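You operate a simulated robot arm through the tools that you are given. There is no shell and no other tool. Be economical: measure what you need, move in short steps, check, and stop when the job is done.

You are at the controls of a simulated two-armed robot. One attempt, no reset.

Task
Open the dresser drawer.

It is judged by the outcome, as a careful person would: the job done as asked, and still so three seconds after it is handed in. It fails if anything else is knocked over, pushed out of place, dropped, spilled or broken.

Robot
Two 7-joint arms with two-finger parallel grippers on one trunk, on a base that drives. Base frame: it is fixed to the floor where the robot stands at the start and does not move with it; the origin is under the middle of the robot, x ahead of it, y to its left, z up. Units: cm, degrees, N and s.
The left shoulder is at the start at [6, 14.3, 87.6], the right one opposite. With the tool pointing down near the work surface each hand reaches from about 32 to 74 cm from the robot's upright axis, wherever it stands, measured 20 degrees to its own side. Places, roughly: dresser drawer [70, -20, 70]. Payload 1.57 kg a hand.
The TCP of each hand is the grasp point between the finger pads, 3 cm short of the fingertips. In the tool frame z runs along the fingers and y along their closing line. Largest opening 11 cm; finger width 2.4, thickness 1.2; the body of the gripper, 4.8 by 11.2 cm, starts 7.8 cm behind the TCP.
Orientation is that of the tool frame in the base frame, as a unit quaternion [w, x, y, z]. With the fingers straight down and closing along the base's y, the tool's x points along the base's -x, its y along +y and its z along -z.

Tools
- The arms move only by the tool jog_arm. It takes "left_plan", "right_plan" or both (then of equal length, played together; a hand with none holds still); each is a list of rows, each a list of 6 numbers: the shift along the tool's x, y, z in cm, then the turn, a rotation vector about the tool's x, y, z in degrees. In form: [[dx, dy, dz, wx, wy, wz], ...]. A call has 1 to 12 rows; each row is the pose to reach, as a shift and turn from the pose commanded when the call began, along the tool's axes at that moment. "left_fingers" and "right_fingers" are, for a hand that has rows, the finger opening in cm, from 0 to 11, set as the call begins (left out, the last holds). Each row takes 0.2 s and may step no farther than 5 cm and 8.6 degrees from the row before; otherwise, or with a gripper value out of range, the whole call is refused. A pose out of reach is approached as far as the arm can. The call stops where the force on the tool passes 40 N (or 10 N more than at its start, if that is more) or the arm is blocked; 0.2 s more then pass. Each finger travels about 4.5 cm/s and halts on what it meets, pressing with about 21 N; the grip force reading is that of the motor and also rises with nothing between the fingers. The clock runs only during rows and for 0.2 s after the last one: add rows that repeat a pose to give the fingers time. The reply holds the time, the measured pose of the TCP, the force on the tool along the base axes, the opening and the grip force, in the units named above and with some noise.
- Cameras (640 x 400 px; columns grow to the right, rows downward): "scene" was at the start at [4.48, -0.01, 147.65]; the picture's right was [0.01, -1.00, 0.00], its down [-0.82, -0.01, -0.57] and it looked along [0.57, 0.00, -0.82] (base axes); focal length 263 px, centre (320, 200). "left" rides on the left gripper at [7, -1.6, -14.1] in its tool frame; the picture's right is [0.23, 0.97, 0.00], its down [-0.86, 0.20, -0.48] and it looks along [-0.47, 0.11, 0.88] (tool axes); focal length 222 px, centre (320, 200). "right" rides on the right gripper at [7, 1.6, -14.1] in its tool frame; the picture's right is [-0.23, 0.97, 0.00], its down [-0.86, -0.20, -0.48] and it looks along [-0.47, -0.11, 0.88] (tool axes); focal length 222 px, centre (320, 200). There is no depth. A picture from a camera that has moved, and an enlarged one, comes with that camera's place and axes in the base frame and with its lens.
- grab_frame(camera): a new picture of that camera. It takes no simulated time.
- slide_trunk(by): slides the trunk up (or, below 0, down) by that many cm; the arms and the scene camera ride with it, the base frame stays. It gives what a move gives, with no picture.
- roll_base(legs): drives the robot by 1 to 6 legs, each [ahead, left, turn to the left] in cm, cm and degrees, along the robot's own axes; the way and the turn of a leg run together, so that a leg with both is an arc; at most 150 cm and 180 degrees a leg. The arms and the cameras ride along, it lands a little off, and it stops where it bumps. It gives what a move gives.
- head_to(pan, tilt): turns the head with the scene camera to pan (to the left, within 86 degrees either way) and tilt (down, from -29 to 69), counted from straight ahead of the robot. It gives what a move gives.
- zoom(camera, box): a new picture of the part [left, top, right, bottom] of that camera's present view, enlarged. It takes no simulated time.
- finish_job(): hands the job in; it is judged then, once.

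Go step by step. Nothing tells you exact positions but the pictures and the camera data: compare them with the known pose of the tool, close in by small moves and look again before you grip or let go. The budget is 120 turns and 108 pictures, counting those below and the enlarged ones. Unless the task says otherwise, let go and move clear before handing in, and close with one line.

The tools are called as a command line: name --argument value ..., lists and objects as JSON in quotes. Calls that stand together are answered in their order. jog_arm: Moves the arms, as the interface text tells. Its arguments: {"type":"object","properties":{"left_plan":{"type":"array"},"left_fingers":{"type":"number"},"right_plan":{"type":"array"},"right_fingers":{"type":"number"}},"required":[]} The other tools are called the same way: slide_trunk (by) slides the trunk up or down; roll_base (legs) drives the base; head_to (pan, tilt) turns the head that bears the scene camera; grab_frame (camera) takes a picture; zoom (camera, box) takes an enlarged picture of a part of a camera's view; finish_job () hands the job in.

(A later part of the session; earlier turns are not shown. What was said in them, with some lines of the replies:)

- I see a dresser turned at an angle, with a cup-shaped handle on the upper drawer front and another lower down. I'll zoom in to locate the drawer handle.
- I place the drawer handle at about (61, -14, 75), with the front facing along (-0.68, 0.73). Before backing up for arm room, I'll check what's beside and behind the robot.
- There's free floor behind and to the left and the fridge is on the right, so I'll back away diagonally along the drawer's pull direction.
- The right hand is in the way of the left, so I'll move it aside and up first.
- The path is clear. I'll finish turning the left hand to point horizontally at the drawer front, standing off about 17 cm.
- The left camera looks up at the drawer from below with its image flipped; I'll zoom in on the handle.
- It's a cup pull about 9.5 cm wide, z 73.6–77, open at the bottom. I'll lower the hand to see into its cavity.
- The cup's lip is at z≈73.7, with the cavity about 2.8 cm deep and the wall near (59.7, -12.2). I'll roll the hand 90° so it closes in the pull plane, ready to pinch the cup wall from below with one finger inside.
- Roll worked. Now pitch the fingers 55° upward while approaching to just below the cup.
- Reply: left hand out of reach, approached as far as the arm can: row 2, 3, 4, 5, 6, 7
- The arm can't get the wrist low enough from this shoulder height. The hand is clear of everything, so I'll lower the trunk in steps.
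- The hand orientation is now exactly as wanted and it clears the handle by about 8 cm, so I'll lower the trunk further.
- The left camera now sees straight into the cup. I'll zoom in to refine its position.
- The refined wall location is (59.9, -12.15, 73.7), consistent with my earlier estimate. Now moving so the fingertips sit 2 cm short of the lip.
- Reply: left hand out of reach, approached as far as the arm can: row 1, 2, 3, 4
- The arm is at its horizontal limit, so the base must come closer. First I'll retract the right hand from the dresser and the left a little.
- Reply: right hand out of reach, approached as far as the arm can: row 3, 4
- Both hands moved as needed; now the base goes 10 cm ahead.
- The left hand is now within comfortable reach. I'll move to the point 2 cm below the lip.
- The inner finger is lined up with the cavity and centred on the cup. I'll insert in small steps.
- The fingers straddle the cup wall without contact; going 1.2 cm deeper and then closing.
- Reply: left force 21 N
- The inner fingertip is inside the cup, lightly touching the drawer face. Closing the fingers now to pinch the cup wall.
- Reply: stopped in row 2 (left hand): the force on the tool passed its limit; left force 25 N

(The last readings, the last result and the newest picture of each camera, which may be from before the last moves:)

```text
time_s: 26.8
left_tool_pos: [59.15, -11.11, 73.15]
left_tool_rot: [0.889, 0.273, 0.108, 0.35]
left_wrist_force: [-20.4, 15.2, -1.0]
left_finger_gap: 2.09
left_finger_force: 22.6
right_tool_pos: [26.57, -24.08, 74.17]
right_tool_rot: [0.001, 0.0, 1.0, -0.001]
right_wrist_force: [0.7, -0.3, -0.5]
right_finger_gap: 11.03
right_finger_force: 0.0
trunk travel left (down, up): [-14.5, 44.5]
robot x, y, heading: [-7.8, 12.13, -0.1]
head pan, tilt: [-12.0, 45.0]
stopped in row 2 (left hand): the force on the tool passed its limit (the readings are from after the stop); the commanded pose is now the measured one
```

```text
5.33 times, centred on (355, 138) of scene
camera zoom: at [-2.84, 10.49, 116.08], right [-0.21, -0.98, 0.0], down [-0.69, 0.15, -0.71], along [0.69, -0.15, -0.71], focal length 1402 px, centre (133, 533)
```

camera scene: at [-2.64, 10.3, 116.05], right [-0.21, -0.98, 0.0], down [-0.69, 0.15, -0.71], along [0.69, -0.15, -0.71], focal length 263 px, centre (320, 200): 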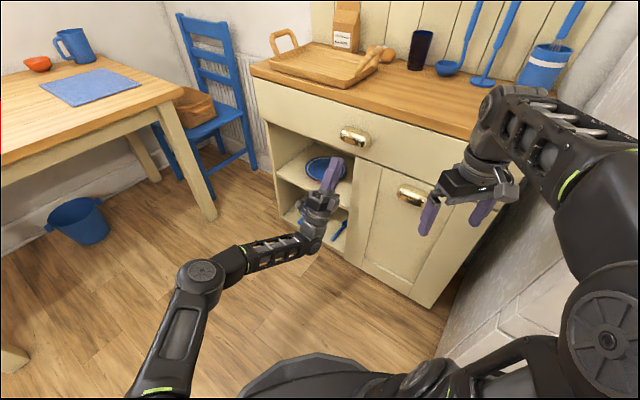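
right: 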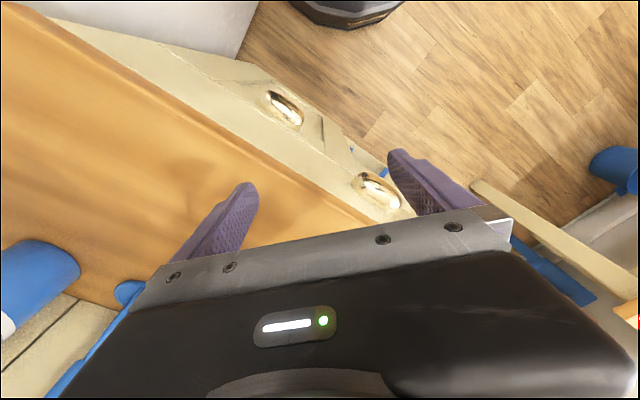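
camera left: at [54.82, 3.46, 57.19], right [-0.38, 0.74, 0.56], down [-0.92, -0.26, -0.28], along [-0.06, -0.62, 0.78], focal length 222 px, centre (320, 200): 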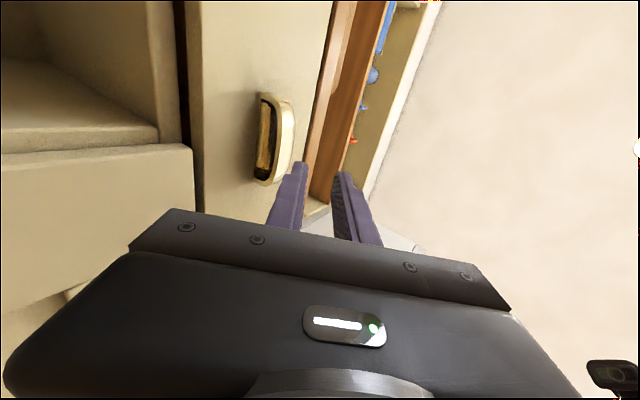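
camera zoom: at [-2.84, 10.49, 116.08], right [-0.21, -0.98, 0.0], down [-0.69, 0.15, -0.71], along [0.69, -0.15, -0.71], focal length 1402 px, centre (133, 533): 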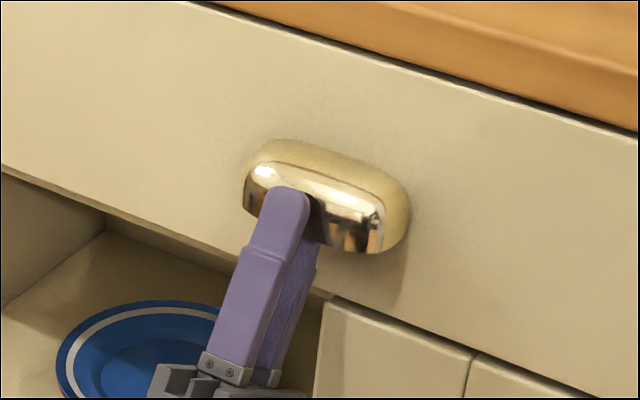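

The cup wall is pinched with about 22 N. Now a gentle pull along the drawer normal.

jog_arm --left_plan '[[0, 0.4, -0.28, 0, 0, 0], [0, 0.8, -0.57, 0, 0, 0], [0, 1.2, -0.86, 0, 0, 0], [0, 1.63, -1.15, 0, 0, 0], [0, 2.04, -1.43, 0, 0, 0], [0, 2.45, -1.72, 0, 0, 0], [0, 2.86, -2.0, 0, 0, 0], [0, 3.27, -2.3, 0, 0, 0]]'

grab_frame --camera "scene"

zoom --camera "left" --box '[240, 110, 400, 210]'

```text
time_s: 28.6
left_tool_pos: [56.57, -8.52, 72.74]
left_tool_rot: [0.888, 0.276, 0.109, 0.35]
left_wrist_force: [1.4, -0.8, -7.7]
left_finger_gap: 1.83
left_finger_force: 32.3
right_tool_pos: [26.62, -24.38, 73.95]
right_tool_rot: [0.0, 0.001, 1.0, 0.0]
right_wrist_force: [-1.4, 0.5, 0.3]
right_finger_gap: 11.01
right_finger_force: 0.1
trunk travel left (down, up): [-14.5, 44.5]
robot x, y, heading: [-7.76, 11.85, 0.0]
head pan, tilt: [-12.0, 45.0]
```

```text
68 pictures are left
camera scene: at [-2.59, 10.31, 116.04], right [-0.21, -0.98, 0.0], down [-0.69, 0.15, -0.71], along [0.69, -0.15, -0.71], focal length 263 px, centre (320, 200)
```

scene: 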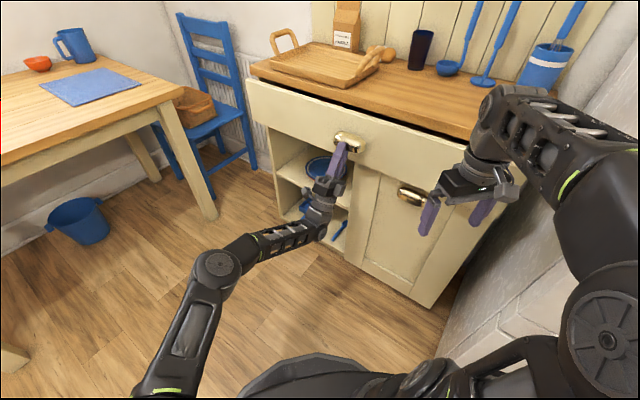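

```text
4.00 times, centred on (320, 160) of left
camera zoom: at [57.14, 1.2, 60.19], right [-0.38, 0.74, 0.55], down [-0.92, -0.26, -0.28], along [-0.06, -0.62, 0.78], focal length 888 px, centre (320, 360)
```

zoom: 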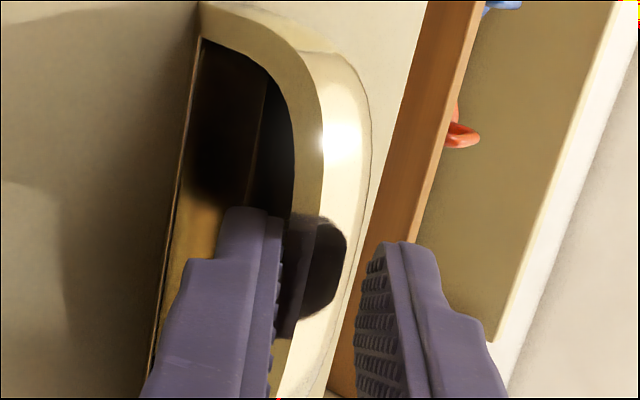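

The drawer is sliding with low force. Its right end will come toward the parked right hand, so I'll raise that hand above drawer height before continuing.

jog_arm --right_plan '[[0, 0, -3, 0, 0, 0], [0, 0, -6, 0, 0, 0], [0, 0, -9, 0, 0, 0], [0, 0, -12, 0, 0, 0], [0, 0, -15, 0, 0, 0], [0, 0, -18, 0, 0, 0]]'

grab_frame --camera "scene"

```text
time_s: 30.0
left_tool_pos: [56.67, -8.46, 72.71]
left_tool_rot: [0.888, 0.278, 0.109, 0.35]
left_wrist_force: [-1.9, 2.4, -14.6]
left_finger_gap: 1.81
left_finger_force: 32.6
right_tool_pos: [27.34, -24.56, 74.34]
right_tool_rot: [0.0, 0.0, 1.0, 0.0]
right_wrist_force: [-0.2, 0.4, 0.0]
right_finger_gap: 11.02
right_finger_force: 0.0
right hand out of reach, approached as far as the arm can: row 1, 2, 3, 4, 5, 6
trunk travel left (down, up): [-14.5, 44.5]
robot x, y, heading: [-7.78, 12.01, -0.1]
head pan, tilt: [-12.0, 45.0]
```

```text
66 pictures are left
camera scene: at [-2.56, 10.31, 116.04], right [-0.21, -0.98, 0.0], down [-0.69, 0.15, -0.71], along [0.69, -0.15, -0.71], focal length 263 px, centre (320, 200)
```

scene: 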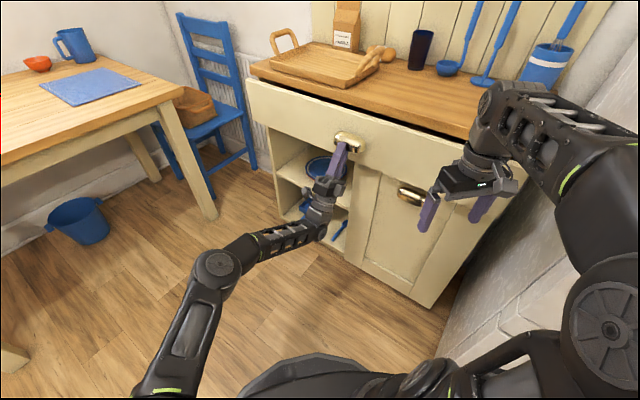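

The right arm can't fold further, so I'll pull with the base instead, moving diagonally along the drawer normal so the right hand keeps its clearance.

roll_base --legs '[[-4.1, 4.4, 0]]'

grab_frame --camera "scene"

zoom --camera "left" --box '[240, 110, 400, 210]'

```text
time_s: 30.9
left_tool_pos: [52.58, -4.18, 72.65]
left_tool_rot: [0.888, 0.277, 0.11, 0.35]
left_wrist_force: [4.1, 1.5, -14.5]
left_finger_gap: 1.79
left_finger_force: 32.4
right_tool_pos: [23.31, -20.26, 74.25]
right_tool_rot: [0.001, -0.001, 1.0, 0.0]
right_wrist_force: [0.0, -0.1, 0.3]
right_finger_gap: 11.0
right_finger_force: 0.1
trunk travel left (down, up): [-14.5, 44.5]
robot x, y, heading: [-12.26, 16.36, 0.0]
head pan, tilt: [-12.0, 45.0]
```

```text
65 pictures are left
camera scene: at [-6.61, 14.64, 116.05], right [-0.21, -0.98, 0.0], down [-0.69, 0.15, -0.71], along [0.69, -0.15, -0.71], focal length 263 px, centre (320, 200)
```

scene: 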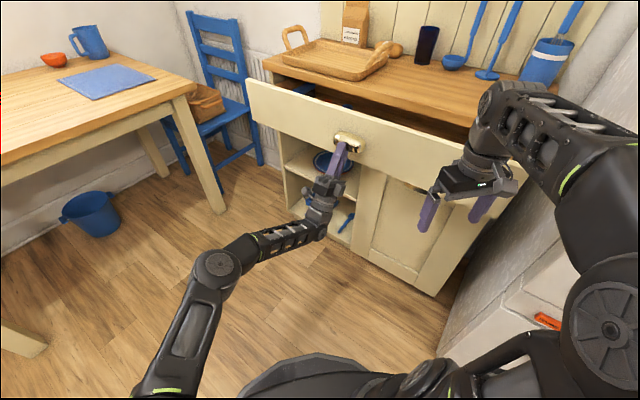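

```text
4.00 times, centred on (320, 160) of left
camera zoom: at [53.11, 5.57, 60.18], right [-0.38, 0.74, 0.55], down [-0.92, -0.27, -0.28], along [-0.06, -0.62, 0.78], focal length 888 px, centre (320, 360)
```

zoom: 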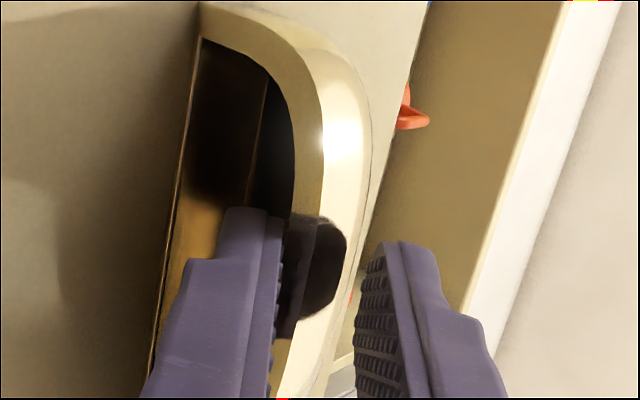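

That works well: the drawer is about 9.5 cm out with little force. Continuing the same way for 8 cm.

roll_base --legs '[[-5.5, 5.9, 0]]'

grab_frame --camera "scene"

```text
time_s: 32.0
left_tool_pos: [47.18, 1.86, 72.81]
left_tool_rot: [0.888, 0.278, 0.111, 0.35]
left_wrist_force: [4.0, 1.9, -9.8]
left_finger_gap: 1.78
left_finger_force: 32.3
right_tool_pos: [17.83, -14.23, 74.36]
right_tool_rot: [-0.001, 0.0, 1.0, 0.0]
right_wrist_force: [-0.7, -0.4, -0.4]
right_finger_gap: 10.98
right_finger_force: 0.1
trunk travel left (down, up): [-14.5, 44.5]
robot x, y, heading: [-17.13, 22.2, -0.0]
head pan, tilt: [-12.0, 45.0]
```

```text
63 pictures are left
camera scene: at [-12.13, 20.58, 116.05], right [-0.21, -0.98, 0.0], down [-0.69, 0.15, -0.71], along [0.69, -0.15, -0.71], focal length 263 px, centre (320, 200)
```

scene: 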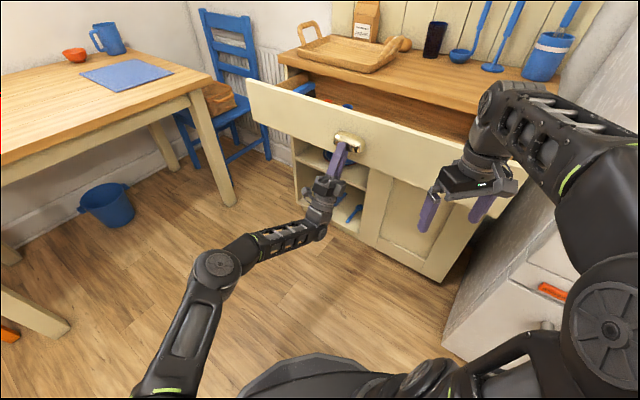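

The drawer is about 17.5 cm out and items inside are visible. I'll continue in short steps, watching for the end stop.

roll_base --legs '[[-2.7, 2.95, 0]]'

grab_frame --camera "scene"

```text
time_s: 32.9
left_tool_pos: [44.58, 4.81, 72.72]
left_tool_rot: [0.888, 0.277, 0.11, 0.35]
left_wrist_force: [1.7, -0.9, -6.9]
left_finger_gap: 1.8
left_finger_force: 32.7
right_tool_pos: [15.1, -11.27, 74.36]
right_tool_rot: [0.0, 0.0, 1.0, 0.0]
right_wrist_force: [1.0, -0.2, -0.3]
right_finger_gap: 11.01
right_finger_force: 0.0
trunk travel left (down, up): [-14.5, 44.5]
robot x, y, heading: [-20.46, 25.19, 0.1]
head pan, tilt: [-12.0, 45.0]
```

```text
62 pictures are left
camera scene: at [-14.86, 23.53, 116.05], right [-0.21, -0.98, 0.0], down [-0.69, 0.15, -0.71], along [0.69, -0.15, -0.71], focal length 263 px, centre (320, 200)
```

scene: 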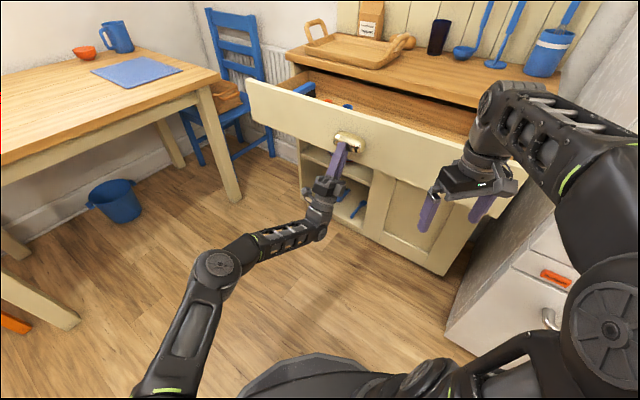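

Still free at about 21.5 cm; one more short step.

roll_base --legs '[[-2.0, 2.2, 0]]'

grab_frame --camera "scene"

zoom --camera "left" --box '[240, 110, 400, 210]'

```text
time_s: 33.8
left_tool_pos: [43.27, 5.91, 72.14]
left_tool_rot: [0.885, 0.288, 0.116, 0.347]
left_wrist_force: [3.2, 0.4, -2.7]
left_finger_gap: 1.35
left_finger_force: 30.1
right_tool_pos: [13.77, -9.67, 74.36]
right_tool_rot: [0.0, -0.001, 1.0, 0.001]
right_wrist_force: [0.2, -0.3, -0.5]
right_finger_gap: 11.01
right_finger_force: 0.0
trunk travel left (down, up): [-14.5, 44.5]
robot x, y, heading: [-21.41, 26.63, -0.0]
head pan, tilt: [-12.0, 45.0]
stopped in leg 1: the force on the tool passed its limit (the readings are from after the stop); the commanded pose is now the measured one
```

```text
61 pictures are left
camera scene: at [-16.28, 25.07, 116.07], right [-0.21, -0.98, 0.0], down [-0.69, 0.15, -0.71], along [0.69, -0.15, -0.71], focal length 263 px, centre (320, 200)
```

scene: 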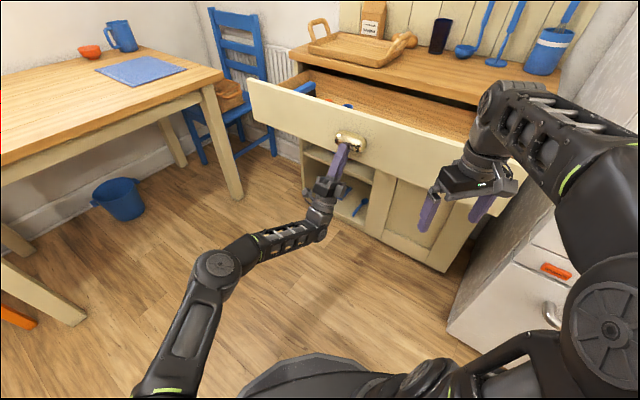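

```text
4.00 times, centred on (320, 160) of left
camera zoom: at [43.52, 15.85, 59.68], right [-0.37, 0.73, 0.57], down [-0.93, -0.26, -0.26], along [-0.05, -0.63, 0.77], focal length 888 px, centre (320, 360)
```

zoom: 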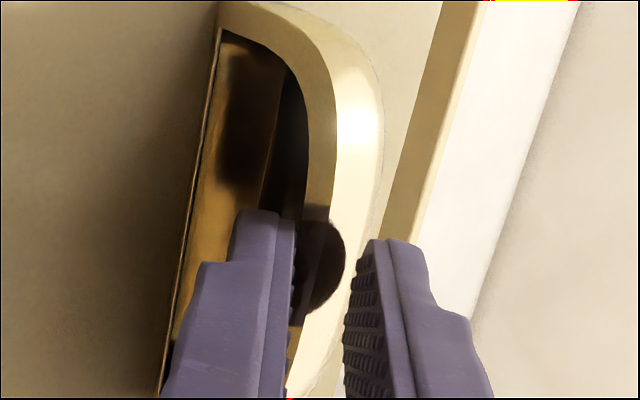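

The end stop is reached at about 23 cm. Opening the fingers slightly and withdrawing along their axis.

jog_arm --left_plan '[[0, 0, 0, 0, 0, 0], [0, 0, 0, 0, 0, 0], [0, 0, 0, 0, 0, 0], [0, 0, -0.8, 0, 0, 0], [0, 0, -1.6, 0, 0, 0], [0, 0, -2.6, 0, 0, 0], [0, 0, -4, 0, 0, 0], [0, 0, -6, 0, 0, 0]]' --left_fingers 2.2

zoom --camera "left" --box '[240, 60, 400, 210]'

grab_frame --camera "scene"

```text
time_s: 35.6
left_tool_pos: [40.74, 8.68, 67.38]
left_tool_rot: [0.885, 0.287, 0.114, 0.347]
left_wrist_force: [-0.4, 0.0, 0.2]
left_finger_gap: 2.2
left_finger_force: 0.1
right_tool_pos: [13.57, -9.71, 74.42]
right_tool_rot: [0.0, -0.001, 1.0, 0.001]
right_wrist_force: [-0.4, -0.8, 0.3]
right_finger_gap: 11.0
right_finger_force: 0.1
trunk travel left (down, up): [-14.5, 44.5]
robot x, y, heading: [-21.86, 27.26, 0.0]
head pan, tilt: [-12.0, 45.0]
```

```text
2.67 times, centred on (320, 135) of left
camera zoom: at [41.07, 18.44, 54.94], right [-0.37, 0.73, 0.57], down [-0.93, -0.26, -0.27], along [-0.05, -0.63, 0.78], focal length 592 px, centre (320, 373)
```

zoom: 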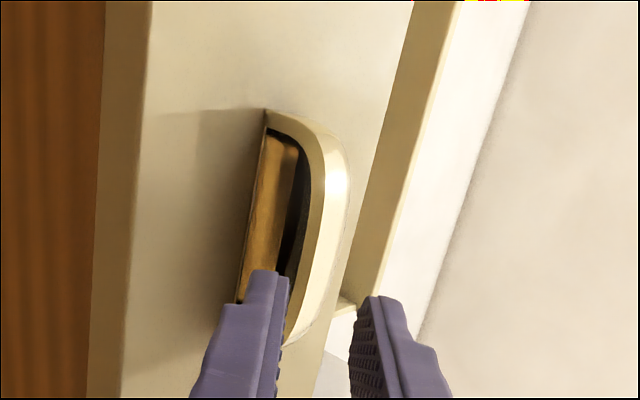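

```text
58 pictures are left
camera scene: at [-16.33, 25.08, 116.06], right [-0.21, -0.98, 0.0], down [-0.69, 0.15, -0.71], along [0.69, -0.15, -0.71], focal length 263 px, centre (320, 200)
```

scene: 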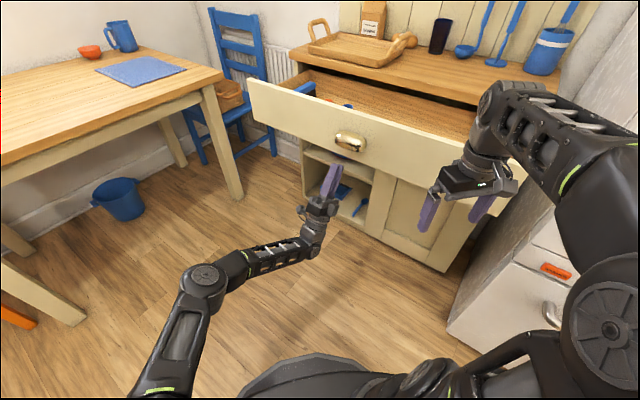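

The fingers are clear and the drawer stays open. I'll back the base off a little more and verify.

roll_base --legs '[[-8, 8, 0]]'

grab_frame --camera "scene"

```text
time_s: 36.8
left_tool_pos: [32.78, 16.45, 67.37]
left_tool_rot: [0.885, 0.288, 0.115, 0.347]
left_wrist_force: [-0.1, 0.2, 0.0]
left_finger_gap: 2.18
left_finger_force: 0.0
right_tool_pos: [5.63, -1.72, 74.3]
right_tool_rot: [-0.001, 0.0, 1.0, 0.0]
right_wrist_force: [0.2, -0.3, 0.5]
right_finger_gap: 11.0
right_finger_force: 0.2
trunk travel left (down, up): [-14.5, 44.5]
robot x, y, heading: [-29.5, 34.82, -0.0]
head pan, tilt: [-12.0, 45.0]
```

```text
57 pictures are left
camera scene: at [-24.32, 33.03, 116.05], right [-0.21, -0.98, 0.0], down [-0.69, 0.15, -0.71], along [0.69, -0.15, -0.71], focal length 263 px, centre (320, 200)
```

scene: 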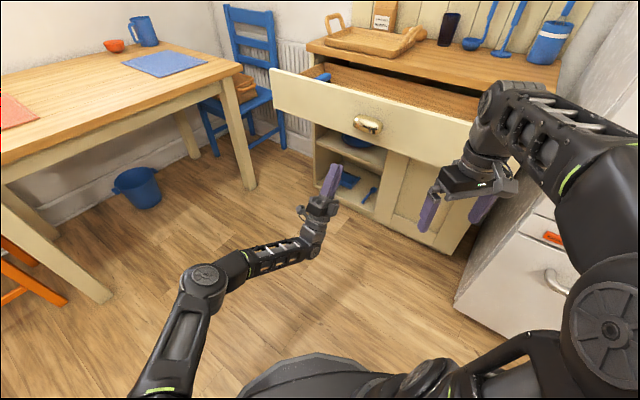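

The drawer stands fully open, everything else is in place and both hands are clear, so I'm handing it in.

finish_job

```text
The job is handed in.
```

The dresser drawer is open to its end stop, about 23 cm out. Nothing else looks moved in the last picture, and both hands are clear.
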